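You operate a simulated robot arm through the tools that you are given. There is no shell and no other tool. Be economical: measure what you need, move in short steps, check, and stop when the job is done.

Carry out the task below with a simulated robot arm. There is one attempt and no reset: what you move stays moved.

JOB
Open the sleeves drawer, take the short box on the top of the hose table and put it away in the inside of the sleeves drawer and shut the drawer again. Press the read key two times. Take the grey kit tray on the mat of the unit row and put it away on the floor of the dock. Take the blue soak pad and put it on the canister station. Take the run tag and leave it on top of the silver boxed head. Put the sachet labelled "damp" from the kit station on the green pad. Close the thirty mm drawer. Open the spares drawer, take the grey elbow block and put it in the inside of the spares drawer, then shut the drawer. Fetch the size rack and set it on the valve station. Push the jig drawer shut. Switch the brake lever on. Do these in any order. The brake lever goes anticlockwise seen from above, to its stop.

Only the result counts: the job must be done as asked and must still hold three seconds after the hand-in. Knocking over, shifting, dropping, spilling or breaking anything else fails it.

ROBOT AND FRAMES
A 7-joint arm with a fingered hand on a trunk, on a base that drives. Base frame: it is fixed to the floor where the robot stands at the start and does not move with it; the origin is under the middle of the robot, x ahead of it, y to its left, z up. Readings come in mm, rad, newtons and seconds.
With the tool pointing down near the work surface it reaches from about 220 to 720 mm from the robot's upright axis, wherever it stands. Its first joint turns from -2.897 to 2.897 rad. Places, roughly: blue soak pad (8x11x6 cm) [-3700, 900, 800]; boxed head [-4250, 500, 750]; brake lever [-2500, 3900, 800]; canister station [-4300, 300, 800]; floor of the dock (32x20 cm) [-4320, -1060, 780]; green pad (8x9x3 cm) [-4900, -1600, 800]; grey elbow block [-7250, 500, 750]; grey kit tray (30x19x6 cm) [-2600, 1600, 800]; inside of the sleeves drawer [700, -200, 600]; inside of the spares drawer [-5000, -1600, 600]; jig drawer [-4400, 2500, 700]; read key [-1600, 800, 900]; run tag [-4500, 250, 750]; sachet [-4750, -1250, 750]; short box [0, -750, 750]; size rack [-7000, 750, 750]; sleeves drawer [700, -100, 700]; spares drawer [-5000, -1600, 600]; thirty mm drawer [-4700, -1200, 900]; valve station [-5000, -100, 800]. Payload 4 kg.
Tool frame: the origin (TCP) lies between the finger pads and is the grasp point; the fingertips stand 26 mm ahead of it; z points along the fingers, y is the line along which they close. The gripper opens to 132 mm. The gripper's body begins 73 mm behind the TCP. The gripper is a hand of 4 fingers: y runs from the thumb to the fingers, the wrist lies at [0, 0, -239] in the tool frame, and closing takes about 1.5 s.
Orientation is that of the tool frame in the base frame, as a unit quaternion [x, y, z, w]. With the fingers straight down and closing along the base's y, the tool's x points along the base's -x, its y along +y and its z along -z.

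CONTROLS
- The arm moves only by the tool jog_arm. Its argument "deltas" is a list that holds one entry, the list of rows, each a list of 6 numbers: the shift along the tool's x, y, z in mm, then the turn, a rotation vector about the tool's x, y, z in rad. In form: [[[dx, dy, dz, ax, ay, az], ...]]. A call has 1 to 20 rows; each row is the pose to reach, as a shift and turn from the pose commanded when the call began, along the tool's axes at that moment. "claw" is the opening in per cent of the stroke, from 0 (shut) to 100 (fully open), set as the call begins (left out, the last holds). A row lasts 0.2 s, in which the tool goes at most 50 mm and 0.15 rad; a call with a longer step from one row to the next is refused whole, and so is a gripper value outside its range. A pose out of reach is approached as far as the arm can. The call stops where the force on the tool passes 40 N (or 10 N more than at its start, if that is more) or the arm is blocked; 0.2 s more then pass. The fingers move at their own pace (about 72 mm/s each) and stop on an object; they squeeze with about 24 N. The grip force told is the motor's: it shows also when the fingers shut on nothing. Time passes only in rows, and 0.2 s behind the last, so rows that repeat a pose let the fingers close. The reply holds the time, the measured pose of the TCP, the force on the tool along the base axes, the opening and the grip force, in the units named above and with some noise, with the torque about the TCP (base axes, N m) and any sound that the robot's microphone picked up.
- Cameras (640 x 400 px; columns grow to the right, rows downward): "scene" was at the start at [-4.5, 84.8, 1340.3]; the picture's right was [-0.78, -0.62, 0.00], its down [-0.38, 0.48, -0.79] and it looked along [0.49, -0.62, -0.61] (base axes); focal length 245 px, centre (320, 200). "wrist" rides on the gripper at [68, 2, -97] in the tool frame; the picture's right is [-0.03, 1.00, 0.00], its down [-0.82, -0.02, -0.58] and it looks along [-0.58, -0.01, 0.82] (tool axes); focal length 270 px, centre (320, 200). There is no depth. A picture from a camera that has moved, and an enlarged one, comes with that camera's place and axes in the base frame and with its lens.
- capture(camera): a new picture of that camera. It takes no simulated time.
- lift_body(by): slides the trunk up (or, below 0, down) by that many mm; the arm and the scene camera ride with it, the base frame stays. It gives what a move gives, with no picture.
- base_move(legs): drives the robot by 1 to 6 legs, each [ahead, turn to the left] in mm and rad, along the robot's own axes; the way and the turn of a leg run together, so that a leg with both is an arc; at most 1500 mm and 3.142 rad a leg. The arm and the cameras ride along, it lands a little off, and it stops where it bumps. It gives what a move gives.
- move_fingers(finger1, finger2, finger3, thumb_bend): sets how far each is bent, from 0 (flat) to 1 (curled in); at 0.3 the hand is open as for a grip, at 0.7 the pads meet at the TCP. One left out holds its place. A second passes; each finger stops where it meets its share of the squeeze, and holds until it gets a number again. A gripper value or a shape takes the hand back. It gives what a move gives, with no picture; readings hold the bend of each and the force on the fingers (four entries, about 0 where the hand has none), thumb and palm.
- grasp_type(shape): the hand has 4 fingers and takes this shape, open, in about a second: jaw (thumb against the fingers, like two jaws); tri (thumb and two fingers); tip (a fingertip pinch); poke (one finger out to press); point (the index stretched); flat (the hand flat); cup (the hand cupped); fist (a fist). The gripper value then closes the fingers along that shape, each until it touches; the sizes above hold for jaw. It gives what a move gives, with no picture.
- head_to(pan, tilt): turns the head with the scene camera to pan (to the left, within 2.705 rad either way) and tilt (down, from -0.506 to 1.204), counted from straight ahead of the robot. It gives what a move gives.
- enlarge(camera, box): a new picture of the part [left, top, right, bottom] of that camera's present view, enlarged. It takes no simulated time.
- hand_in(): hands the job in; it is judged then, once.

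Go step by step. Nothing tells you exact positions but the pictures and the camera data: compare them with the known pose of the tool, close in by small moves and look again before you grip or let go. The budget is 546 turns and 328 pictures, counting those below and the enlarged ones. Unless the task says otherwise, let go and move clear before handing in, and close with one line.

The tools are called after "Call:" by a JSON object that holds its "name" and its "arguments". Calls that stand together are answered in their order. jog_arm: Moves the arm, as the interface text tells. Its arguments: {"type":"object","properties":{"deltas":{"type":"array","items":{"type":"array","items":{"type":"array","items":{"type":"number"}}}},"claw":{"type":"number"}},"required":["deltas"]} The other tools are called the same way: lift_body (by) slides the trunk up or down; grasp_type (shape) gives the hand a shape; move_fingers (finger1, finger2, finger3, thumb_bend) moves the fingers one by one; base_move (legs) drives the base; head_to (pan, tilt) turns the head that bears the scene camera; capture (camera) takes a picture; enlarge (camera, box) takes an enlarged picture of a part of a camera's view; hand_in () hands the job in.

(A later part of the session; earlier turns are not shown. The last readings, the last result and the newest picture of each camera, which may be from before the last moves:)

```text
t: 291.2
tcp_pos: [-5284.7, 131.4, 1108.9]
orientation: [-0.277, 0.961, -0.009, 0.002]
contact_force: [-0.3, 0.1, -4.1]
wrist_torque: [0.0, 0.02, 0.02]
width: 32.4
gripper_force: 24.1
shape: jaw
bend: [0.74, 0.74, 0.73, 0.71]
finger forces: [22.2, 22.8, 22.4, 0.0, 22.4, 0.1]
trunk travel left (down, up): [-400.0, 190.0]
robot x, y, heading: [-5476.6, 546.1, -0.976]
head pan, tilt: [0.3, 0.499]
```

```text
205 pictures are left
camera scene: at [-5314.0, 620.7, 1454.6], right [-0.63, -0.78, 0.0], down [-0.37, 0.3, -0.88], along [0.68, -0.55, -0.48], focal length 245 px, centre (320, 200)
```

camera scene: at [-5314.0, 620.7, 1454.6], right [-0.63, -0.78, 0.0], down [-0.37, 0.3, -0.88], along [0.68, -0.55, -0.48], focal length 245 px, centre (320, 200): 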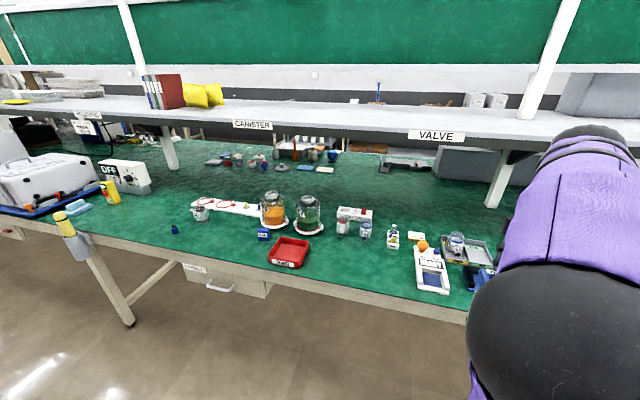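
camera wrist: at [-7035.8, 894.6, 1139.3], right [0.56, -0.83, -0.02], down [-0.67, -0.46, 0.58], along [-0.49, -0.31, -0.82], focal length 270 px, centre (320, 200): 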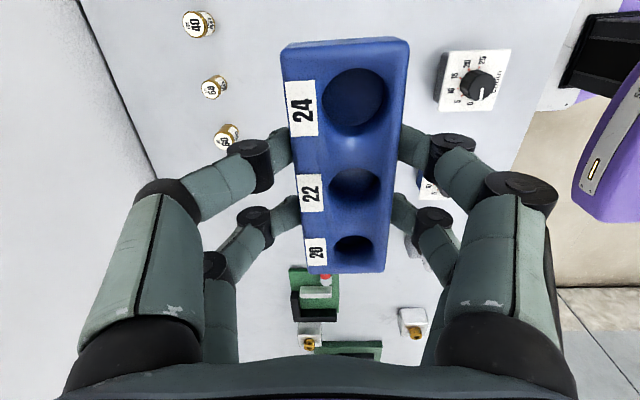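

The island's far side has CANISTER and VALVE signs on the shelf marking the stations. I'll look at the valve station more fully.

Call:
{"name": "head_to", "arguments": {"pan": -0.25, "tilt": 0.6}}

Call:
{"name": "capture", "arguments": {"camera": "scene"}}

Call:
{"name": "capture", "arguments": {"camera": "wrist"}}

```text
t: 292.2
tcp_pos: [-5284.1, 131.1, 1108.7]
orientation: [-0.279, 0.96, -0.008, 0.001]
contact_force: [0.0, 0.4, -5.0]
wrist_torque: [-0.04, -0.03, 0.02]
width: 32.1
gripper_force: 24.6
shape: jaw
bend: [0.74, 0.74, 0.73, 0.71]
finger forces: [22.1, 22.9, 22.4, 0.0, 22.5, 0.0]
trunk travel left (down, up): [-400.0, 190.0]
robot x, y, heading: [-5480.0, 546.5, -0.975]
head pan, tilt: [-0.25, 0.6]
```

```text
204 pictures are left
camera scene: at [-5354.9, 594.5, 1445.6], right [-0.94, -0.34, 0.0], down [-0.19, 0.53, -0.82], along [0.28, -0.78, -0.57], focal length 245 px, centre (320, 200)
```

scene: 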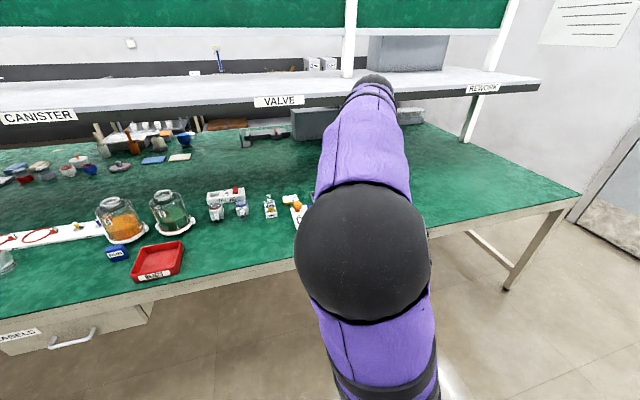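

```text
203 pictures are left
camera wrist: at [-5344.6, 97.4, 1206.0], right [-0.51, 0.86, -0.02], down [0.7, 0.43, 0.58], along [0.5, 0.28, -0.82], focal length 270 px, centre (320, 200)
```

wrist: 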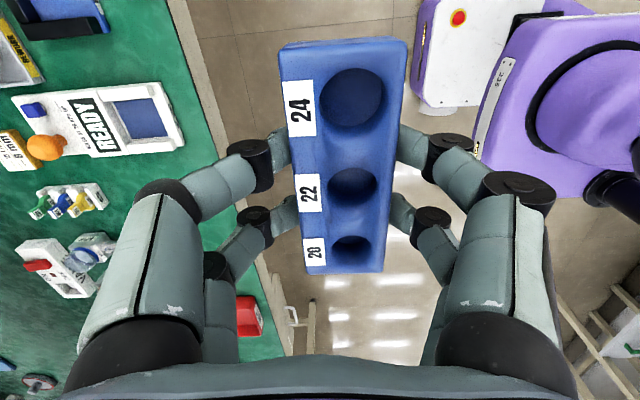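

I'll zoom on the free area left of the READY tray to choose a spot for the rack.

Call:
{"name": "head_to", "arguments": {"pan": 0.2, "tilt": 0.7}}

Call:
{"name": "enlarge", "arguments": {"camera": "scene", "box": [210, 120, 450, 270]}}

```text
t: 293.1
tcp_pos: [-5285.0, 131.3, 1109.3]
orientation: [-0.278, 0.96, -0.009, 0.001]
contact_force: [0.3, 0.1, -4.9]
wrist_torque: [-0.06, -0.03, 0.0]
width: 32.3
gripper_force: 25.0
shape: jaw
bend: [0.74, 0.74, 0.73, 0.71]
finger forces: [22.2, 23.0, 22.5, 0.1, 22.5, 0.0]
trunk travel left (down, up): [-400.0, 190.0]
robot x, y, heading: [-5478.9, 541.3, -0.971]
head pan, tilt: [0.201, 0.7]
```

```text
2.67 times, centred on (330, 195) of scene
camera zoom: at [-5324.3, 618.1, 1437.0], right [-0.7, -0.71, 0.0], down [-0.46, 0.45, -0.76], along [0.55, -0.54, -0.64], focal length 654 px, centre (293, 213)
```

zoom: 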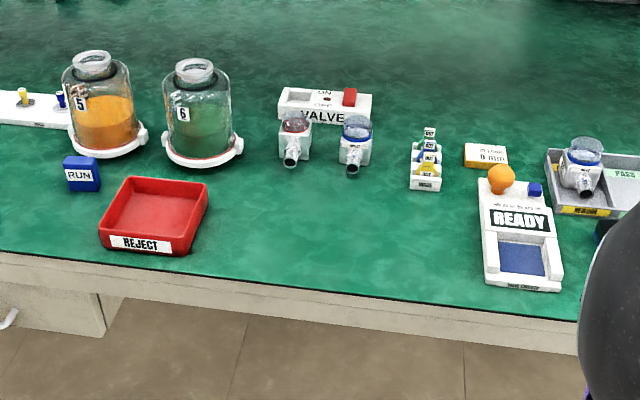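

I see the free spot at about (a -4000, n 2835), and also the blue RUN tag near the canisters. I'll turn slightly left and drive closer.

Call:
{"name": "base_move", "arguments": {"legs": [[0, 0.25], [240, 0]]}}

Call:
{"name": "capture", "arguments": {"camera": "wrist"}}

```text
t: 295.7
tcp_pos: [-5013.9, 34.5, 1109.5]
orientation: [-0.394, 0.919, -0.008, 0.002]
contact_force: [0.0, 0.5, -4.1]
wrist_torque: [0.0, -0.04, -0.01]
width: 32.3
gripper_force: 23.9
shape: jaw
bend: [0.74, 0.74, 0.73, 0.71]
finger forces: [22.2, 22.9, 22.6, 0.1, 22.5, 0.1]
trunk travel left (down, up): [-400.0, 190.0]
robot x, y, heading: [-5301.0, 384.0, -0.728]
head pan, tilt: [0.201, 0.7]
```

```text
201 pictures are left
camera wrist: at [-5063.2, -14.2, 1206.0], right [-0.71, 0.71, -0.02], down [0.57, 0.58, 0.58], along [0.42, 0.4, -0.82], focal length 270 px, centre (320, 200)
```

wrist: 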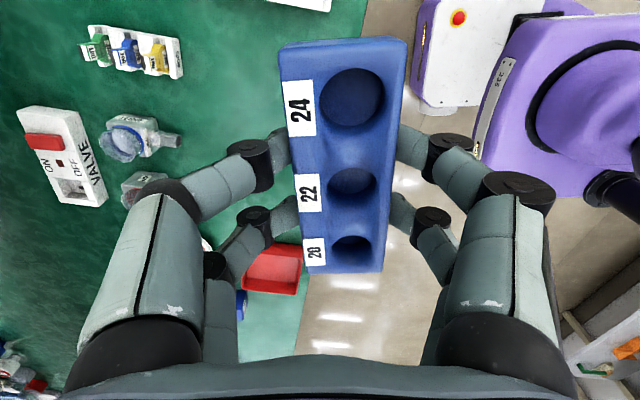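

Moving over the spot and lowering to z≈900.

Call:
{"name": "jog_arm", "arguments": {"deltas": [[[-6, -24, 0, 0, 0, 0.04], [-12, -48, 0, 0, 0, 0.08], [-18, -72, 20, 0, 0, 0.12], [-24, -97, 50, 0, 0, 0.15], [-31, -121, 90, 0, 0, 0.187], [-31, -121, 135, 0, 0, 0.187], [-31, -121, 180, 0, 0, 0.187], [-31, -121, 210, 0, 0, 0.187]]]}}

Call:
{"name": "capture", "arguments": {"camera": "wrist"}}

Call:
{"name": "capture", "arguments": {"camera": "scene"}}

```text
t: 297.5
tcp_pos: [-4901.9, -29.7, 902.6]
orientation: [-0.307, 0.952, -0.008, 0.003]
contact_force: [-0.3, 0.0, -3.9]
wrist_torque: [-0.08, -0.05, -0.03]
width: 32.3
gripper_force: 23.4
shape: jaw
bend: [0.74, 0.74, 0.73, 0.71]
finger forces: [22.0, 22.9, 22.7, 0.0, 22.4, 0.0]
trunk travel left (down, up): [-400.0, 190.0]
robot x, y, heading: [-5303.3, 384.6, -0.729]
head pan, tilt: [0.201, 0.7]
```

```text
200 pictures are left
camera wrist: at [-4960.0, -67.9, 999.1], right [-0.56, 0.83, -0.02], down [0.67, 0.47, 0.58], along [0.49, 0.31, -0.81], focal length 270 px, centre (320, 200)
```

wrist: 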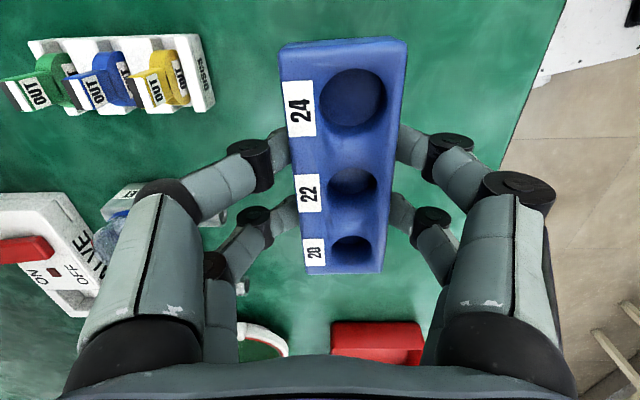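

```text
199 pictures are left
camera scene: at [-5170.6, 495.4, 1437.0], right [-0.5, -0.86, 0.0], down [-0.56, 0.32, -0.76], along [0.66, -0.39, -0.64], focal length 245 px, centre (320, 200)
```

scene: 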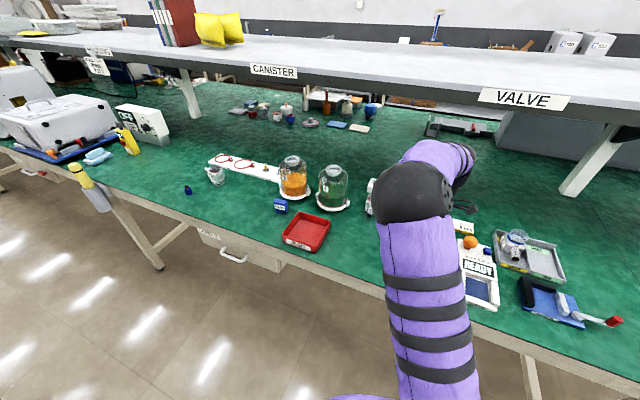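

I'll shift 30 mm nearer the station's middle, then lower to contact.

Call:
{"name": "jog_arm", "arguments": {"deltas": [[[15, 5, 10, 0, 0, 0], [30, 10, 30, 0, 0, 0], [30, 10, 60, 0, 0, 0], [30, 10, 75, 0, 0, 0], [30, 10, 85, 0, 0, 0], [30, 10, 93, 0, 0, 0], [30, 10, 101, 0, 0, 0], [30, 10, 109, 0, 0, 0]]]}}

Call:
{"name": "capture", "arguments": {"camera": "wrist"}}

```text
t: 299.1
tcp_pos: [-4930.0, -40.5, 807.0]
orientation: [-0.307, 0.952, -0.011, 0.007]
contact_force: [-4.8, 7.1, 25.3]
wrist_torque: [0.74, 0.65, -0.02]
width: 32.5
gripper_force: 24.4
shape: jaw
bend: [0.75, 0.74, 0.73, 0.71]
finger forces: [34.5, 34.4, 21.7, 0.1, 22.1, 0.0]
trunk travel left (down, up): [-400.0, 190.0]
robot x, y, heading: [-5306.6, 385.9, -0.73]
head pan, tilt: [0.201, 0.7]
stopped in row 8: the force on the tool passed its limit (the readings are from after the stop); the commanded pose is now the measured one
```

```text
198 pictures are left
camera wrist: at [-4989.7, -77.2, 902.7], right [-0.56, 0.83, -0.03], down [0.66, 0.47, 0.58], along [0.49, 0.31, -0.81], focal length 270 px, centre (320, 200)
```

wrist: 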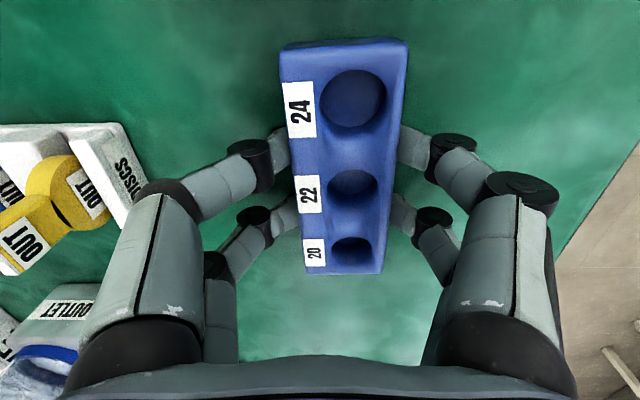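

Touchdown. Opening gently and rising.

Call:
{"name": "jog_arm", "arguments": {"deltas": [[[0, 0, -1, 0, 0, 0], [0, 0, -1, 0, 0, 0], [0, 0, -1, 0, 0, 0], [0, 0, -1, 0, 0, 0], [0, 0, -30, 0, 0, 0], [0, 0, -70, 0, 0, 0], [0, 0, -110, 0, 0, 0], [0, 0, -150, 0, 0, 0], [0, 0, -190, 0, 0, 0]]], "claw": 50}}

Call:
{"name": "capture", "arguments": {"camera": "wrist"}}

```text
t: 301.1
tcp_pos: [-4932.8, -36.5, 992.9]
orientation: [-0.307, 0.952, -0.01, 0.007]
contact_force: [0.9, -0.3, -0.4]
wrist_torque: [-0.02, 0.03, 0.01]
width: 65.4
gripper_force: 0.1
shape: jaw
bend: [0.73, 0.73, 0.73, 0.7]
finger forces: [0.1, 0.1, 0.1, 0.0, 0.1, 0.0]
trunk travel left (down, up): [-400.0, 190.0]
robot x, y, heading: [-5299.5, 389.8, -0.732]
head pan, tilt: [0.201, 0.7]
```

```text
197 pictures are left
camera wrist: at [-4991.8, -73.9, 1089.0], right [-0.56, 0.83, -0.02], down [0.66, 0.47, 0.58], along [0.49, 0.31, -0.81], focal length 270 px, centre (320, 200)
```

wrist: 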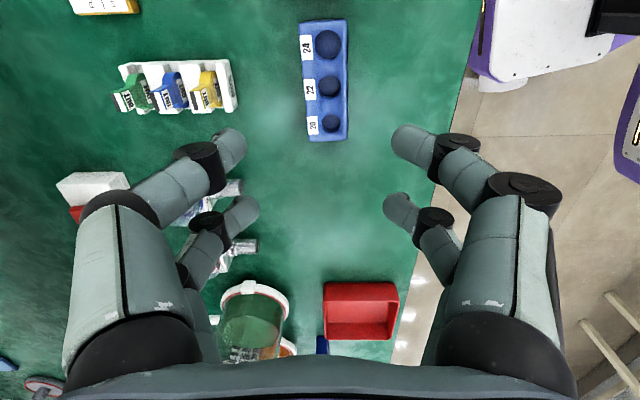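

The rack stands on the valve station. I'll pull the arm in, back off, and drive along to the canister station.

Call:
{"name": "jog_arm", "arguments": {"deltas": [[[0, 30, -40, 0, 0, 0], [0, 60, -80, 0, 0, 0], [0, 100, -110, 0, 0, 0]]]}}

Call:
{"name": "base_move", "arguments": {"legs": [[-350, 0], [0, 1.352], [850, 0], [0, -1.57]]}}

Call:
{"name": "head_to", "arguments": {"pan": 0.2, "tilt": 0.6}}

Call:
{"name": "capture", "arguments": {"camera": "scene"}}

```text
t: 301.9
tcp_pos: [-4995.9, 46.9, 1101.6]
orientation: [-0.305, 0.952, -0.01, 0.006]
contact_force: [0.8, -0.7, -0.9]
wrist_torque: [0.02, 0.0, 0.05]
width: 65.6
gripper_force: 0.0
shape: jaw
bend: [0.73, 0.73, 0.73, 0.7]
finger forces: [0.0, 0.0, 0.0, 0.0, 0.0, 0.0]
trunk travel left (down, up): [-400.0, 190.0]
robot x, y, heading: [-5301.5, 385.3, -0.73]
head pan, tilt: [0.201, 0.7]
```

```text
t: 315.5
tcp_pos: [-4657.7, 720.6, 1101.7]
orientation: [-0.199, 0.98, -0.011, 0.005]
contact_force: [0.3, 0.3, -0.5]
wrist_torque: [0.02, 0.0, -0.02]
width: 65.5
gripper_force: 0.1
shape: jaw
bend: [0.73, 0.73, 0.73, 0.7]
finger forces: [0.1, 0.0, 0.1, 0.0, 0.1, 0.0]
trunk travel left (down, up): [-400.0, 190.0]
robot x, y, heading: [-4883.8, 1122.2, -0.953]
head pan, tilt: [0.201, 0.7]
```

```text
t: 316.2
tcp_pos: [-4658.4, 721.0, 1102.9]
orientation: [-0.198, 0.98, -0.01, 0.004]
contact_force: [-0.5, -0.5, 0.7]
wrist_torque: [-0.02, 0.01, 0.0]
width: 65.4
gripper_force: 0.1
shape: jaw
bend: [0.73, 0.73, 0.73, 0.7]
finger forces: [0.0, 0.0, 0.0, 0.0, 0.0, 0.0]
trunk travel left (down, up): [-400.0, 190.0]
robot x, y, heading: [-4882.8, 1119.5, -0.952]
head pan, tilt: [0.201, 0.6]
```

```text
196 pictures are left
camera scene: at [-4726.3, 1194.5, 1445.6], right [-0.68, -0.73, 0.0], down [-0.41, 0.39, -0.82], along [0.6, -0.56, -0.57], focal length 245 px, centre (320, 200)
```

scene: 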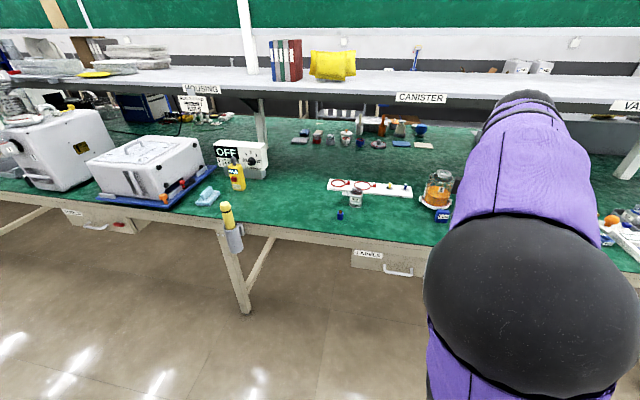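

Zooming to identify the boxed heads, the pad and the tag.

Call:
{"name": "enlarge", "arguments": {"camera": "scene", "box": [310, 160, 470, 260]}}

Call:
{"name": "enlarge", "arguments": {"camera": "scene", "box": [80, 120, 290, 251]}}

```text
4.00 times, centred on (390, 210) of scene
camera zoom: at [-4726.3, 1194.5, 1445.6], right [-0.68, -0.73, 0.0], down [-0.41, 0.39, -0.82], along [0.6, -0.56, -0.57], focal length 980 px, centre (40, 160)
```

zoom: 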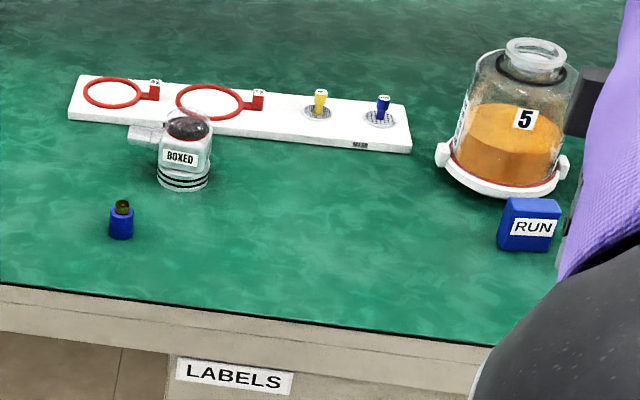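

```text
3.05 times, centred on (185, 186) of scene
camera zoom: at [-4726.3, 1194.5, 1445.6], right [-0.68, -0.73, 0.0], down [-0.41, 0.39, -0.82], along [0.6, -0.56, -0.57], focal length 747 px, centre (731, 244)
```

zoom: 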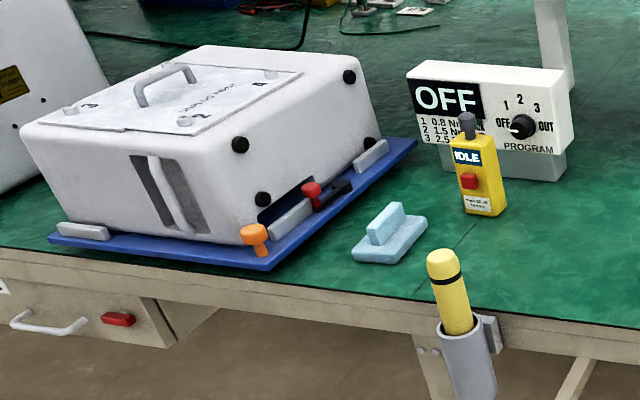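

The silver BOXED head is near (-4170, 445), the RUN tag near (-4484, 265), and the soak pad is farther left beside the yellow bottle. I'll drive closer.

Call:
{"name": "base_move", "arguments": {"legs": [[0, 0.18], [380, 0]]}}

Call:
{"name": "capture", "arguments": {"camera": "wrist"}}

Call:
{"name": "head_to", "arguments": {"pan": 0.1, "tilt": 0.75}}

Call:
{"name": "capture", "arguments": {"camera": "scene"}}

```text
t: 319.3
tcp_pos: [-4312.0, 505.5, 1100.1]
orientation: [-0.289, 0.957, -0.01, 0.006]
contact_force: [-0.2, 1.0, -0.3]
wrist_torque: [0.02, -0.01, 0.02]
width: 65.5
gripper_force: 0.0
shape: jaw
bend: [0.73, 0.73, 0.73, 0.7]
finger forces: [0.0, 0.1, 0.0, 0.0, 0.1, 0.0]
trunk travel left (down, up): [-400.0, 190.0]
robot x, y, heading: [-4607.1, 852.8, -0.759]
head pan, tilt: [0.201, 0.6]
```

```text
193 pictures are left
camera wrist: at [-4372.5, 470.0, 1197.5], right [-0.53, 0.85, -0.02], down [0.68, 0.45, 0.58], along [0.5, 0.29, -0.81], focal length 270 px, centre (320, 200)
```

wrist: 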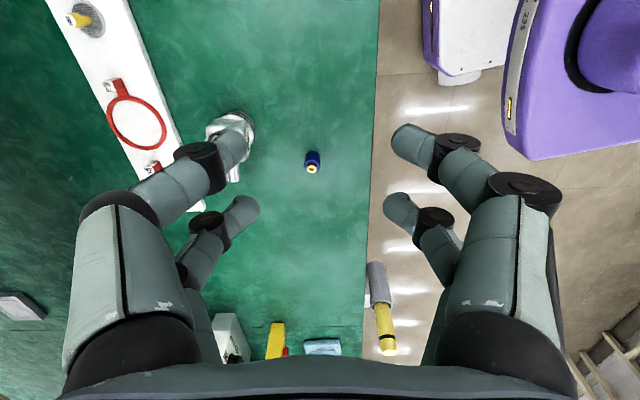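

```text
t: 320.0
tcp_pos: [-4312.4, 505.8, 1102.3]
orientation: [-0.289, 0.957, -0.01, 0.006]
contact_force: [-0.1, -0.3, -0.2]
wrist_torque: [-0.03, -0.04, -0.01]
width: 65.7
gripper_force: 0.1
shape: jaw
bend: [0.73, 0.73, 0.73, 0.7]
finger forces: [0.1, 0.1, 0.1, 0.0, 0.0, 0.1]
trunk travel left (down, up): [-400.0, 190.0]
robot x, y, heading: [-4610.0, 849.9, -0.763]
head pan, tilt: [0.099, 0.75]
```

```text
192 pictures are left
camera scene: at [-4478.8, 953.4, 1432.8], right [-0.62, -0.79, 0.0], down [-0.54, 0.42, -0.73], along [0.58, -0.45, -0.68], focal length 245 px, centre (320, 200)
```

scene: 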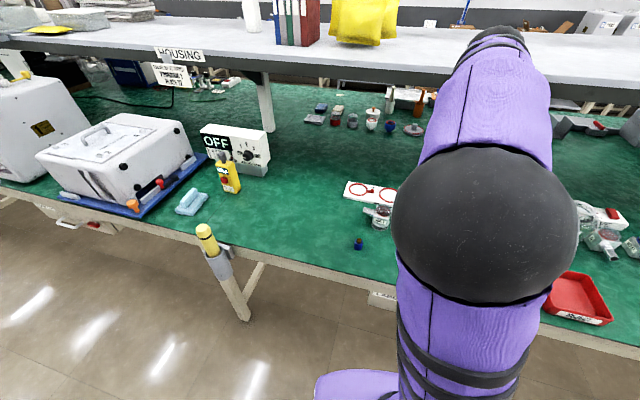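

I'll swing over the RUN tag with the hand turned so it closes along the bench, away from the canister behind it.

Call:
{"name": "jog_arm", "arguments": {"deltas": [[[25, -9, 10, 0, 0, 0.14], [50, -17, 20, 0, 0, 0.28], [75, -26, 30, 0, 0, 0.42], [100, -35, 40, 0, 0, 0.56], [125, -43, 50, 0, 0, 0.7], [150, -52, 60, 0, 0, 0.84], [175, -61, 70, 0, 0, 0.98], [200, -70, 80, 0, 0, 1.12], [225, -78, 90, 0, 0, 1.26], [250, -87, 100, 0, 0, 1.4], [276, -96, 110, 0, 0, 1.53]]], "claw": 80}}

Call:
{"name": "capture", "arguments": {"camera": "wrist"}}

Call:
{"name": "capture", "arguments": {"camera": "scene"}}

```text
t: 322.4
tcp_pos: [-4486.5, 270.7, 991.3]
orientation: [0.454, 0.891, -0.003, 0.012]
contact_force: [0.6, 0.1, 0.5]
wrist_torque: [-0.04, 0.01, 0.01]
width: 105.4
gripper_force: 0.0
shape: jaw
bend: [0.59, 0.59, 0.59, 0.45]
finger forces: [0.0, 0.0, 0.0, 0.0, 0.0, 0.0]
trunk travel left (down, up): [-400.0, 190.0]
robot x, y, heading: [-4607.1, 852.6, -0.768]
head pan, tilt: [0.099, 0.75]
```

```text
191 pictures are left
camera wrist: at [-4527.2, 328.0, 1086.9], right [0.82, 0.57, 0.01], down [0.45, -0.66, 0.6], along [0.34, -0.49, -0.8], focal length 270 px, centre (320, 200)
```

wrist: 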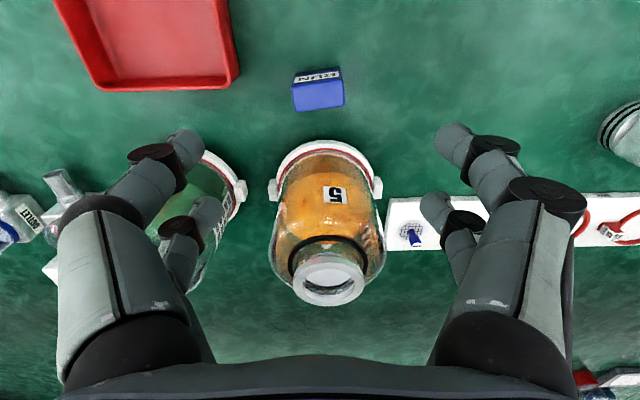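

```text
190 pictures are left
camera scene: at [-4478.7, 953.5, 1432.7], right [-0.62, -0.79, 0.0], down [-0.54, 0.42, -0.73], along [0.58, -0.45, -0.68], focal length 245 px, centre (320, 200)
```

scene: 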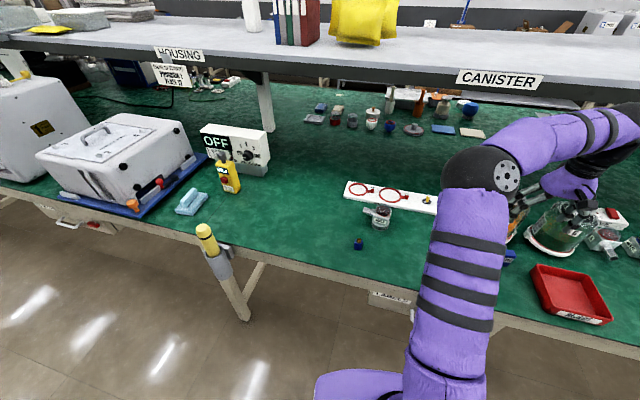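

The tag is right below the hand, with the canister clear behind it. I'll narrow the opening and go down.

Call:
{"name": "jog_arm", "arguments": {"deltas": [[[2, -1, 40, 0, 0, 0], [4, -2, 80, 0, 0, 0], [4, -2, 120, 0, 0, 0]]], "claw": 62}}

Call:
{"name": "capture", "arguments": {"camera": "wrist"}}

```text
t: 323.2
tcp_pos: [-4489.2, 269.4, 870.8]
orientation: [0.454, 0.891, -0.004, 0.011]
contact_force: [-0.4, -0.1, 0.3]
wrist_torque: [-0.04, 0.02, -0.01]
width: 82.4
gripper_force: 0.1
shape: jaw
bend: [0.71, 0.71, 0.71, 0.71]
finger forces: [0.1, 0.0, 0.1, 0.0, 0.0, 0.0]
trunk travel left (down, up): [-400.0, 190.0]
robot x, y, heading: [-4608.8, 851.3, -0.757]
head pan, tilt: [0.099, 0.75]
```

```text
189 pictures are left
camera wrist: at [-4529.3, 326.8, 966.1], right [0.82, 0.57, 0.0], down [0.45, -0.66, 0.6], along [0.34, -0.49, -0.8], focal length 270 px, centre (320, 200)
```

wrist: 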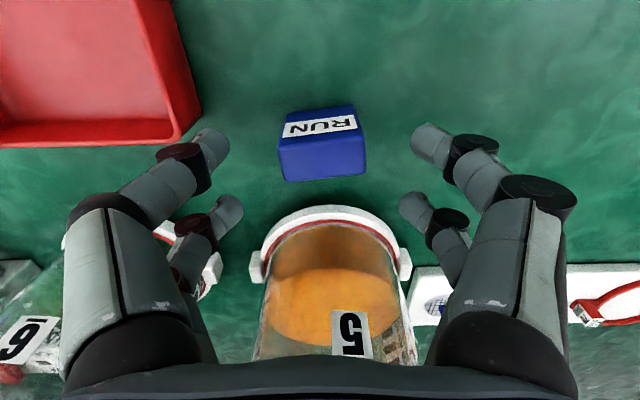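

Aligned; I'll narrow further to keep clear of the red tray, then finish going down and grip.

Call:
{"name": "jog_arm", "arguments": {"deltas": [[[-1, 0, 0, 0, 0, 0], [-2, 0, 20, 0, 0, 0], [-2, 0, 40, 0, 0, 0], [-2, 0, 57, 0, 0, 0]]], "claw": 50}}

Call:
{"name": "jog_arm", "arguments": {"deltas": [[[0, 0, 0, 0, 0, 0], [0, 0, 0, 0, 0, 0], [0, 0, 0, 0, 0, 0], [0, 0, 0, 0, 0, 0], [0, 0, 0, 0, 0, 0], [0, 0, 0, 0, 0, 0]]], "claw": 0}}

Call:
{"name": "capture", "arguments": {"camera": "wrist"}}

```text
t: 324.2
tcp_pos: [-4487.5, 267.3, 816.4]
orientation: [0.452, 0.892, -0.003, 0.013]
contact_force: [-0.2, -0.4, -0.6]
wrist_torque: [0.02, -0.02, -0.02]
width: 66.6
gripper_force: 0.0
shape: jaw
bend: [0.73, 0.73, 0.73, 0.7]
finger forces: [0.1, 0.1, 0.1, 0.1, 0.0, 0.0]
trunk travel left (down, up): [-400.0, 190.0]
robot x, y, heading: [-4610.0, 853.4, -0.766]
head pan, tilt: [0.099, 0.75]
```

```text
t: 325.6
tcp_pos: [-4486.5, 268.3, 814.6]
orientation: [0.454, 0.891, -0.003, 0.011]
contact_force: [0.2, 0.1, -0.5]
wrist_torque: [-0.03, -0.02, -0.01]
width: 1.1
gripper_force: 24.3
shape: jaw
bend: [0.74, 0.68, 0.74, 0.67]
finger forces: [21.4, 1.7, 24.9, 0.1, 11.7, 0.0]
trunk travel left (down, up): [-400.0, 190.0]
robot x, y, heading: [-4610.9, 855.3, -0.765]
head pan, tilt: [0.099, 0.75]
```

```text
188 pictures are left
camera wrist: at [-4527.2, 325.4, 910.3], right [0.82, 0.57, 0.01], down [0.45, -0.66, 0.6], along [0.34, -0.49, -0.8], focal length 270 px, centre (320, 200)
```

wrist: 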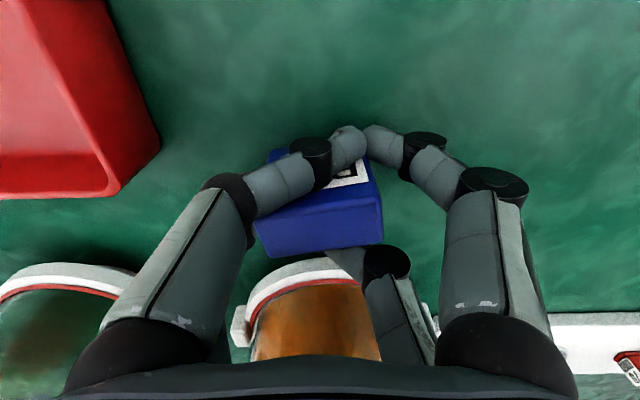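

The tag twisted and the near fingers closed in front of it. I'll open and look again.

Call:
{"name": "jog_arm", "arguments": {"deltas": [[[0, 0, 0, 0, 0, 0], [0, 0, 0, 0, 0, 0], [0, 0, 0, 0, 0, 0], [0, 0, -40, 0, 0, 0], [0, 0, -80, 0, 0, 0]]], "claw": 55}}

Call:
{"name": "capture", "arguments": {"camera": "wrist"}}

```text
t: 326.8
tcp_pos: [-4488.0, 270.4, 895.5]
orientation: [0.453, 0.892, -0.003, 0.011]
contact_force: [-0.5, -0.2, -0.2]
wrist_torque: [0.03, -0.01, 0.03]
width: 72.2
gripper_force: 0.1
shape: jaw
bend: [0.72, 0.72, 0.72, 0.7]
finger forces: [0.0, 0.1, 0.0, 0.0, 0.1, 0.0]
trunk travel left (down, up): [-400.0, 190.0]
robot x, y, heading: [-4610.5, 856.7, -0.764]
head pan, tilt: [0.099, 0.75]
```

```text
187 pictures are left
camera wrist: at [-4529.2, 326.8, 990.8], right [0.82, 0.57, 0.01], down [0.45, -0.66, 0.6], along [0.34, -0.49, -0.8], focal length 270 px, centre (320, 200)
```

wrist: 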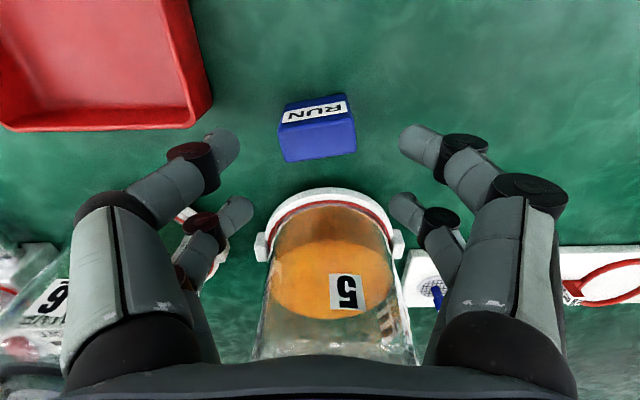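

The tag is about 30 mm deep, too thin for both pairs. I'll use the far pair only, as with the sachet, and turn slightly to match its angle.

Call:
{"name": "jog_arm", "arguments": {"deltas": [[[7, -3, 20, 0, 0, -0.06], [14, -5, 40, 0, 0, -0.12], [14, -5, 65, 0, 0, -0.12], [14, -5, 82, 0, 0, -0.12]]]}}

Call:
{"name": "capture", "arguments": {"camera": "wrist"}}

```text
t: 327.8
tcp_pos: [-4500.0, 275.0, 812.4]
orientation: [0.4, 0.916, -0.004, 0.011]
contact_force: [0.4, -1.0, 0.5]
wrist_torque: [0.0, 0.0, 0.0]
width: 72.4
gripper_force: 0.1
shape: jaw
bend: [0.72, 0.72, 0.72, 0.7]
finger forces: [0.1, 0.0, 0.0, 0.0, 0.0, 0.0]
trunk travel left (down, up): [-400.0, 190.0]
robot x, y, heading: [-4612.4, 854.1, -0.762]
head pan, tilt: [0.099, 0.75]
```

```text
186 pictures are left
camera wrist: at [-4546.0, 328.3, 907.6], right [0.75, 0.66, 0.0], down [0.53, -0.6, 0.6], along [0.4, -0.45, -0.8], focal length 270 px, centre (320, 200)
```

wrist: 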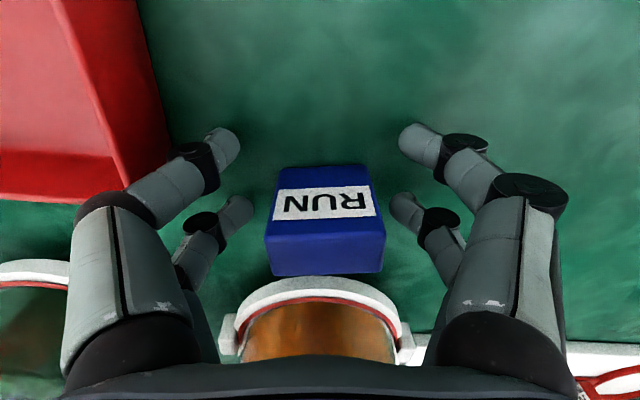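

Now the far finger pair flanks the tag squarely. Closing.

Call:
{"name": "jog_arm", "arguments": {"deltas": [[[0, 0, 0, 0, 0, 0], [0, 0, 0, 0, 0, 0], [0, 0, 0, 0, 0, 0], [0, 0, 0, 0, 0, 0], [0, 0, 0, 0, 0, 0], [0, 0, 0, 0, 0, 0]]], "claw": 0}}

Call:
{"name": "capture", "arguments": {"camera": "wrist"}}

```text
t: 329.2
tcp_pos: [-4497.9, 275.1, 813.4]
orientation: [0.399, 0.917, -0.005, 0.011]
contact_force: [-0.1, 0.1, 0.6]
wrist_torque: [0.0, 0.01, 0.01]
width: 4.7
gripper_force: 24.1
shape: jaw
bend: [0.6, 0.74, 0.74, 0.7]
finger forces: [0.0, 21.0, 20.9, 0.0, 0.0, 0.0]
trunk travel left (down, up): [-400.0, 190.0]
robot x, y, heading: [-4608.3, 852.8, -0.764]
head pan, tilt: [0.099, 0.75]
```

```text
185 pictures are left
camera wrist: at [-4545.9, 328.2, 907.9], right [0.75, 0.66, 0.0], down [0.53, -0.6, 0.6], along [0.4, -0.45, -0.8], focal length 270 px, centre (320, 200)
```

wrist: 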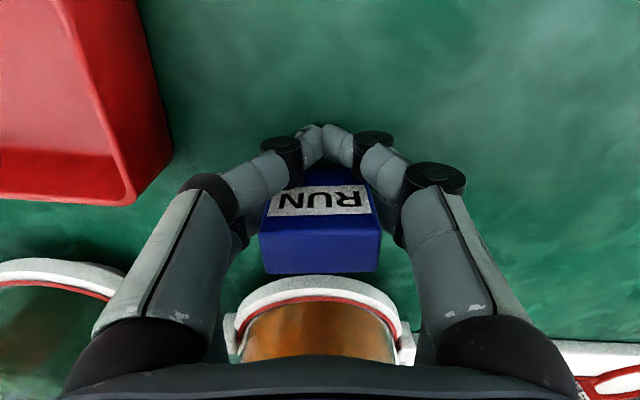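

The tag is held by fingers 2 and 3. I'll lift it and carry it toward the BOXED head, stopping short to look.

Call:
{"name": "jog_arm", "arguments": {"deltas": [[[0, 0, -20, 0, 0, 0], [0, 0, -60, 0, 0, 0], [0, 0, -100, 0, 0, 0], [0, 0, -140, 0, 0, 0], [0, 10, -180, 0, 0, 0], [5, 55, -187, 0, 0, 0], [10, 100, -187, 0, 0, 0.02], [10, 145, -187, 0, 0, 0.04], [5, 190, -187, 0, 0, 0.06], [0, 235, -187, 0, 0, 0.08], [-5, 280, -187, 0, 0, 0.1], [-10, 325, -187, 0, 0, 0.12], [-13, 368, -187, 0, 0, 0.12]]]}}

Call:
{"name": "capture", "arguments": {"camera": "wrist"}}

Call:
{"name": "enlarge", "arguments": {"camera": "scene", "box": [300, 130, 480, 260]}}

```text
t: 332.0
tcp_pos: [-4224.0, 520.2, 1001.7]
orientation: [0.454, 0.891, -0.004, 0.012]
contact_force: [0.8, -0.5, -1.4]
wrist_torque: [0.01, 0.01, -0.02]
width: 4.4
gripper_force: 23.5
shape: jaw
bend: [0.6, 0.74, 0.74, 0.7]
finger forces: [0.0, 21.1, 21.3, 0.0, 0.0, 0.0]
trunk travel left (down, up): [-400.0, 190.0]
robot x, y, heading: [-4609.4, 852.3, -0.76]
head pan, tilt: [0.099, 0.75]
```

```text
184 pictures are left
camera wrist: at [-4264.9, 577.2, 1096.3], right [0.82, 0.57, 0.0], down [0.45, -0.66, 0.6], along [0.34, -0.49, -0.8], focal length 270 px, centre (320, 200)
```

wrist: 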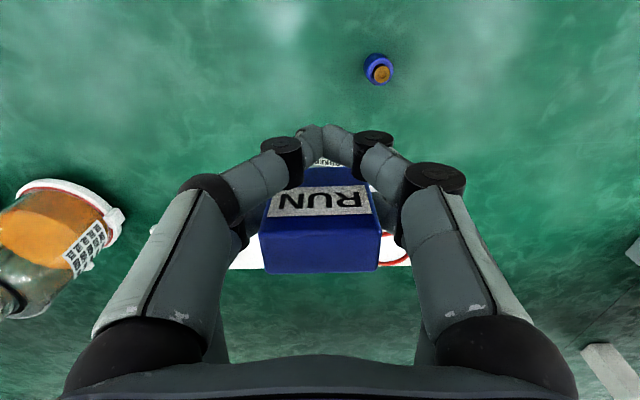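

```text
3.08 times, centred on (390, 195) of scene
camera zoom: at [-4478.8, 953.3, 1432.8], right [-0.62, -0.79, 0.0], down [-0.54, 0.42, -0.73], along [0.58, -0.45, -0.68], focal length 754 px, centre (105, 215)
```

zoom: 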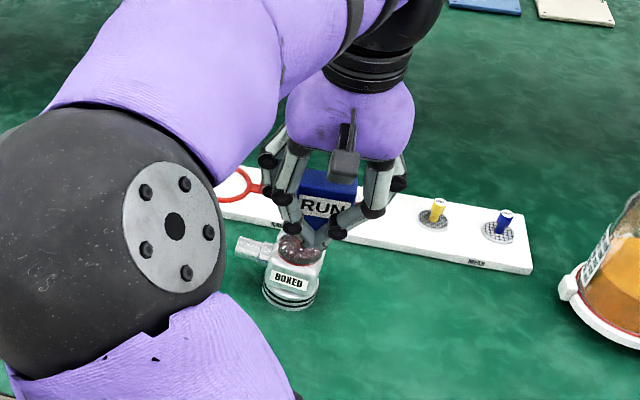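

I need a better look at the head's top. Zooming closer.

Call:
{"name": "enlarge", "arguments": {"camera": "scene", "box": [355, 195, 405, 235]}}

```text
10.00 times, centred on (380, 215) of scene
camera zoom: at [-4478.8, 953.3, 1432.8], right [-0.62, -0.79, 0.0], down [-0.54, 0.42, -0.73], along [0.58, -0.45, -0.68], focal length 2451 px, centre (-280, 50)
```

zoom: 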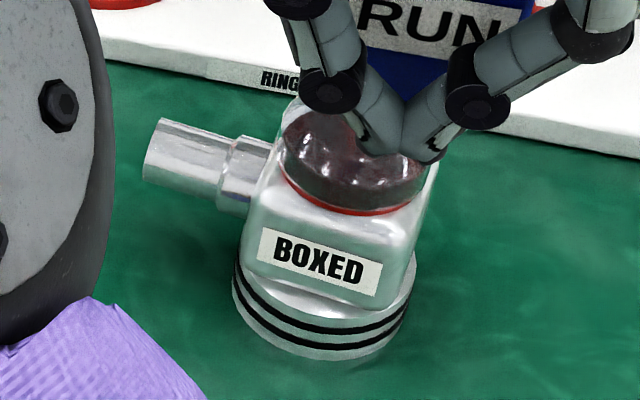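

The head has a round dark cap, topping out near z≈858, at about (-4161, 440). I'll bring the tag above it and check the alignment.

Call:
{"name": "jog_arm", "arguments": {"deltas": [[[-27, 1, 0, 0, 0, 0], [-54, 3, 0, 0, 0, 0], [-80, 4, 20, 0, 0, 0], [-80, 4, 50, 0, 0, 0]]]}}

Call:
{"name": "capture", "arguments": {"camera": "wrist"}}

Call:
{"name": "enlarge", "arguments": {"camera": "scene", "box": [340, 165, 420, 235]}}

```text
t: 333.0
tcp_pos: [-4174.2, 457.8, 954.4]
orientation: [0.453, 0.891, -0.003, 0.011]
contact_force: [-0.2, -0.4, -0.3]
wrist_torque: [0.0, -0.01, -0.02]
width: 4.3
gripper_force: 24.0
shape: jaw
bend: [0.6, 0.74, 0.74, 0.7]
finger forces: [0.1, 21.2, 21.1, 0.0, 0.1, 0.0]
trunk travel left (down, up): [-400.0, 190.0]
robot x, y, heading: [-4605.1, 853.2, -0.76]
head pan, tilt: [0.099, 0.75]
```

```text
181 pictures are left
camera wrist: at [-4214.9, 515.0, 1048.3], right [0.82, 0.57, 0.01], down [0.45, -0.66, 0.6], along [0.34, -0.49, -0.8], focal length 270 px, centre (320, 200)
```

wrist: 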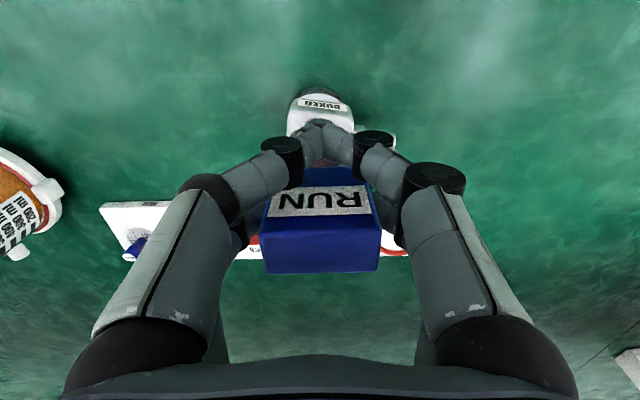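

```text
5.71 times, centred on (380, 200) of scene
camera zoom: at [-4478.8, 953.2, 1432.8], right [-0.62, -0.79, 0.0], down [-0.54, 0.42, -0.73], along [0.58, -0.45, -0.68], focal length 1401 px, centre (-23, 200)
```

zoom: 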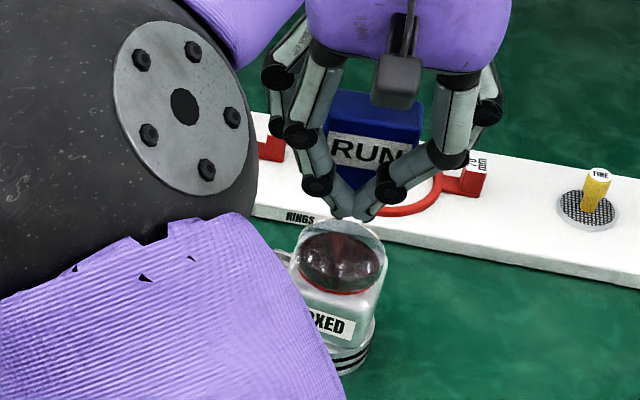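

Zooming on the head's top to judge its shape.

Call:
{"name": "enlarge", "arguments": {"camera": "scene", "box": [370, 198, 400, 222]}}

```text
16.00 times, centred on (385, 210) of scene
camera zoom: at [-4478.8, 953.2, 1432.8], right [-0.62, -0.79, 0.0], down [-0.54, 0.42, -0.73], along [0.58, -0.45, -0.68], focal length 3922 px, centre (-720, 40)
```

zoom: 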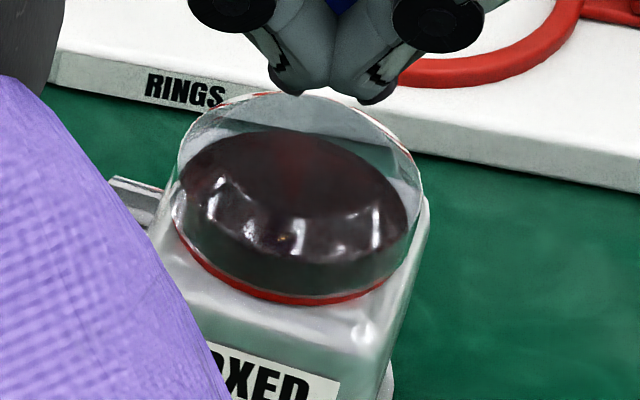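

The cap is a clear cylinder about 49 mm wide with a flat top at z≈869, centred near (-4160, 441), so the tag is aligned. I'll lower until contact.

Call:
{"name": "jog_arm", "arguments": {"deltas": [[[0, 0, 15, 0, 0, 0], [0, 0, 30, 0, 0, 0], [0, 0, 38, 0, 0, 0], [0, 0, 44, 0, 0, 0]]]}}

Call:
{"name": "enlarge", "arguments": {"camera": "scene", "box": [350, 175, 410, 225]}}

```text
t: 334.0
tcp_pos: [-4172.6, 456.3, 907.2]
orientation: [0.454, 0.891, -0.003, 0.011]
contact_force: [0.3, 0.9, -0.2]
wrist_torque: [0.01, 0.02, 0.01]
width: 4.6
gripper_force: 23.9
shape: jaw
bend: [0.6, 0.74, 0.74, 0.7]
finger forces: [0.0, 21.1, 21.0, 0.0, 0.0, 0.0]
trunk travel left (down, up): [-400.0, 190.0]
robot x, y, heading: [-4606.9, 849.7, -0.763]
head pan, tilt: [0.099, 0.75]
```

```text
8.00 times, centred on (380, 200) of scene
camera zoom: at [-4478.7, 953.4, 1432.7], right [-0.62, -0.79, 0.0], down [-0.54, 0.42, -0.73], along [0.58, -0.45, -0.68], focal length 1961 px, centre (-160, 200)
```

zoom: 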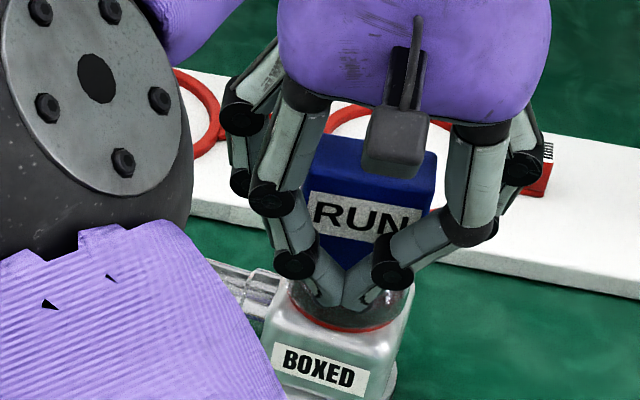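

Call:
{"name": "jog_arm", "arguments": {"deltas": [[[0, 0, 3, 0, 0, 0], [0, 0, 6, 0, 0, 0], [0, 0, 9, 0, 0, 0], [0, 0, 12, 0, 0, 0]]]}}

Call:
{"name": "enlarge", "arguments": {"camera": "scene", "box": [350, 175, 410, 225]}}

```text
t: 335.0
tcp_pos: [-4172.3, 456.6, 898.1]
orientation: [0.454, 0.891, -0.004, 0.013]
contact_force: [1.1, -0.1, 5.1]
wrist_torque: [-0.08, 0.0, 0.03]
width: 4.6
gripper_force: 24.3
shape: jaw
bend: [0.6, 0.74, 0.74, 0.7]
finger forces: [0.1, 22.3, 22.3, 0.1, 0.0, 0.1]
trunk travel left (down, up): [-400.0, 190.0]
robot x, y, heading: [-4609.5, 855.6, -0.762]
head pan, tilt: [0.099, 0.75]
```

```text
8.00 times, centred on (380, 200) of scene
camera zoom: at [-4479.0, 953.6, 1432.9], right [-0.62, -0.79, 0.0], down [-0.54, 0.42, -0.73], along [0.58, -0.45, -0.68], focal length 1961 px, centre (-160, 200)
```

zoom: 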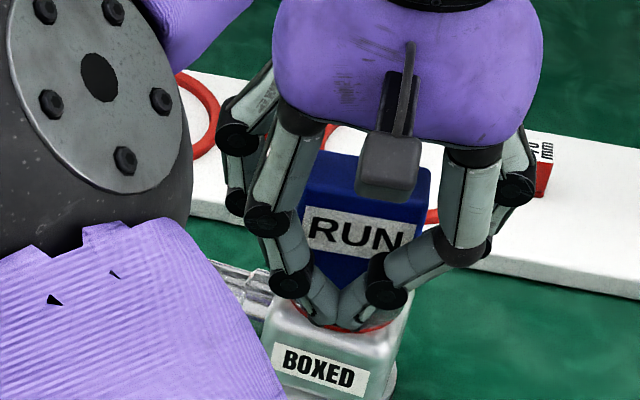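

The tag is touching the cap. I'll open slowly.

Call:
{"name": "jog_arm", "arguments": {"deltas": [[[0, 0, 1, 0, 0, 0], [0, 0, 1, 0, 0, 0], [0, 0, 1, 0, 0, 0], [0, 0, 1, 0, 0, 0], [0, 0, 1, 0, 0, 0]]], "claw": 55}}

Call:
{"name": "enlarge", "arguments": {"camera": "scene", "box": [350, 175, 410, 225]}}

Call:
{"name": "jog_arm", "arguments": {"deltas": [[[0, 0, -15, 0, 0, 0], [0, 0, -40, 0, 0, 0], [0, 0, -80, 0, 0, 0], [0, 0, -120, 0, 0, 0], [20, 0, -160, 0, 0, 0]]]}}

Call:
{"name": "enlarge", "arguments": {"camera": "scene", "box": [340, 165, 420, 235]}}

Call:
{"name": "capture", "arguments": {"camera": "wrist"}}

```text
t: 336.2
tcp_pos: [-4170.2, 456.7, 895.9]
orientation: [0.454, 0.891, -0.002, 0.012]
contact_force: [0.7, 0.1, 0.4]
wrist_torque: [0.0, -0.01, -0.02]
width: 72.1
gripper_force: 0.1
shape: jaw
bend: [0.72, 0.72, 0.72, 0.7]
finger forces: [0.0, 0.0, 0.0, 0.0, 0.1, 0.1]
trunk travel left (down, up): [-400.0, 190.0]
robot x, y, heading: [-4606.1, 853.4, -0.763]
head pan, tilt: [0.099, 0.75]
```

```text
8.00 times, centred on (380, 200) of scene
camera zoom: at [-4478.7, 953.4, 1432.7], right [-0.62, -0.79, 0.0], down [-0.54, 0.42, -0.73], along [0.58, -0.45, -0.68], focal length 1961 px, centre (-160, 200)
```

zoom: 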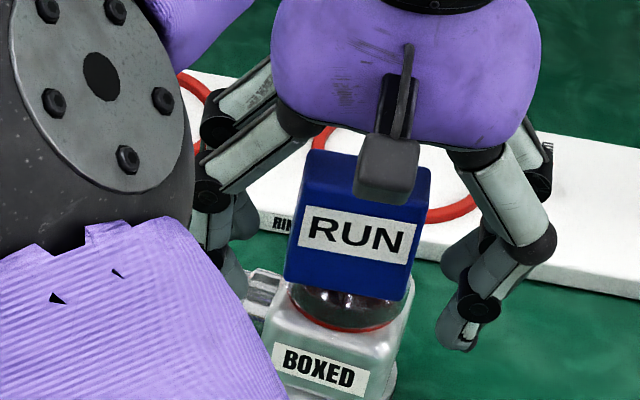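

```text
t: 337.4
tcp_pos: [-4187.2, 475.0, 1056.1]
orientation: [0.454, 0.891, -0.003, 0.011]
contact_force: [1.2, 0.9, -0.1]
wrist_torque: [0.01, 0.01, 0.01]
width: 71.8
gripper_force: 0.0
shape: jaw
bend: [0.72, 0.72, 0.72, 0.7]
finger forces: [0.0, 0.0, 0.0, 0.1, 0.1, 0.0]
trunk travel left (down, up): [-400.0, 190.0]
robot x, y, heading: [-4605.5, 856.4, -0.764]
head pan, tilt: [0.099, 0.75]
```

```text
5.71 times, centred on (380, 200) of scene
camera zoom: at [-4478.6, 953.1, 1432.7], right [-0.62, -0.79, 0.0], down [-0.54, 0.42, -0.73], along [0.58, -0.45, -0.68], focal length 1401 px, centre (-23, 200)
```

zoom: 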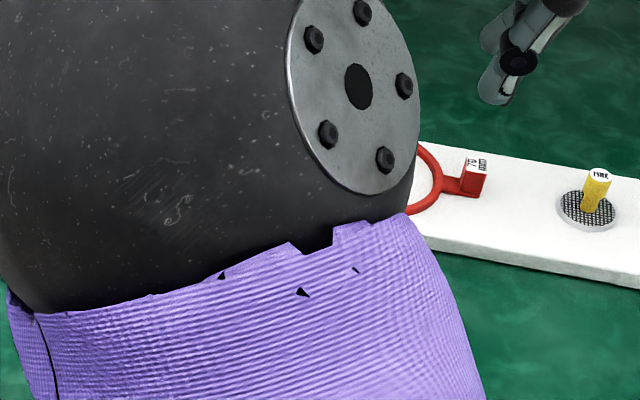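

```text
174 pictures are left
camera wrist: at [-4228.2, 531.9, 1150.9], right [0.82, 0.57, 0.01], down [0.45, -0.66, 0.6], along [0.34, -0.49, -0.8], focal length 270 px, centre (320, 200)
```

wrist: 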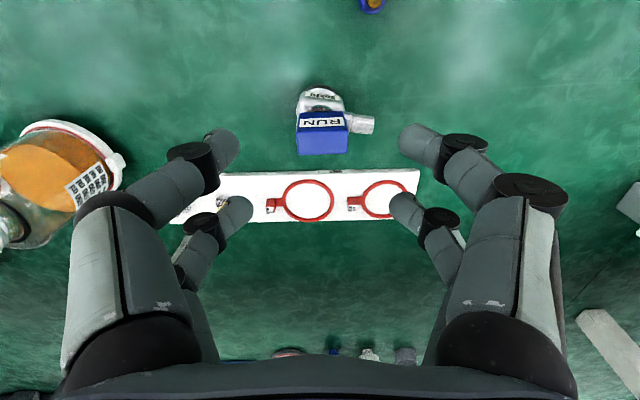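

The RUN tag sits on the BOXED head. Next is the soak pad: I'll back off, drive along and face the bench there.

Call:
{"name": "jog_arm", "arguments": {"deltas": [[[35, 0, -20, 0, 0, 0], [70, 0, -40, 0, 0, 0], [105, 0, -50, 0, 0, 0]]]}}

Call:
{"name": "base_move", "arguments": {"legs": [[-400, 0], [0, 1.385], [850, 0], [0, -1.57]]}}

Call:
{"name": "head_to", "arguments": {"pan": 0.0, "tilt": 0.6}}

Call:
{"name": "capture", "arguments": {"camera": "scene"}}

Call:
{"name": "capture", "arguments": {"camera": "wrist"}}

```text
t: 338.2
tcp_pos: [-4251.1, 559.5, 1102.5]
orientation: [0.454, 0.891, -0.004, 0.011]
contact_force: [-0.1, 0.6, -1.0]
wrist_torque: [0.01, 0.01, 0.0]
width: 72.3
gripper_force: 0.0
shape: jaw
bend: [0.72, 0.72, 0.72, 0.7]
finger forces: [0.1, 0.0, 0.0, 0.0, 0.1, 0.0]
trunk travel left (down, up): [-400.0, 190.0]
robot x, y, heading: [-4608.9, 853.2, -0.761]
head pan, tilt: [0.099, 0.75]
```

```text
t: 352.1
tcp_pos: [-3896.2, 1295.8, 1102.0]
orientation: [0.523, 0.852, -0.005, 0.012]
contact_force: [-0.1, -0.3, 0.1]
wrist_torque: [0.02, -0.03, -0.01]
width: 72.4
gripper_force: 0.2
shape: jaw
bend: [0.72, 0.72, 0.72, 0.7]
finger forces: [0.0, 0.0, 0.0, 0.1, 0.0, 0.0]
trunk travel left (down, up): [-400.0, 190.0]
robot x, y, heading: [-4203.5, 1642.7, -0.928]
head pan, tilt: [0.099, 0.75]
```

```text
t: 352.8
tcp_pos: [-3896.0, 1295.6, 1102.3]
orientation: [0.522, 0.853, -0.005, 0.012]
contact_force: [-0.1, -0.5, 0.8]
wrist_torque: [-0.02, -0.03, -0.02]
width: 72.3
gripper_force: 0.0
shape: jaw
bend: [0.72, 0.72, 0.72, 0.7]
finger forces: [0.0, 0.0, 0.0, 0.1, 0.0, 0.0]
trunk travel left (down, up): [-400.0, 190.0]
robot x, y, heading: [-4201.4, 1642.5, -0.927]
head pan, tilt: [0.0, 0.6]
```

```text
173 pictures are left
camera scene: at [-4062.2, 1710.5, 1445.6], right [-0.8, -0.6, 0.0], down [-0.34, 0.45, -0.82], along [0.5, -0.66, -0.57], focal length 245 px, centre (320, 200)
```

scene: 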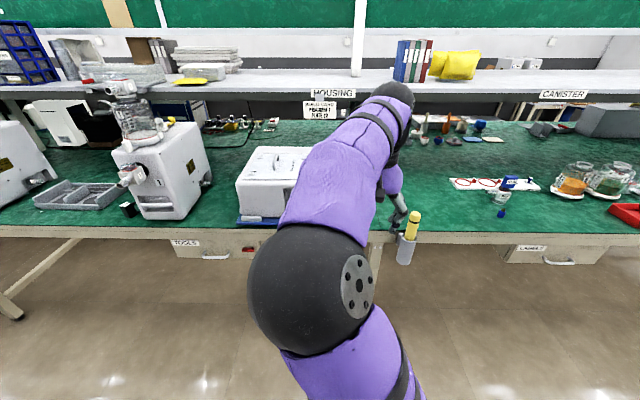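

```text
172 pictures are left
camera wrist: at [-3927.7, 1358.1, 1197.7], right [0.9, 0.43, 0.0], down [0.34, -0.72, 0.6], along [0.26, -0.54, -0.8], focal length 270 px, centre (320, 200)
```

wrist: 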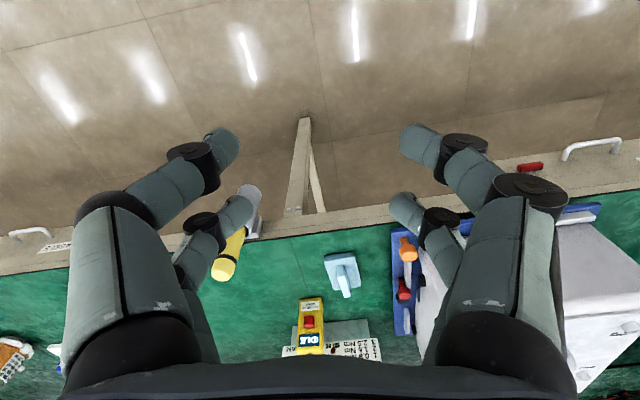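

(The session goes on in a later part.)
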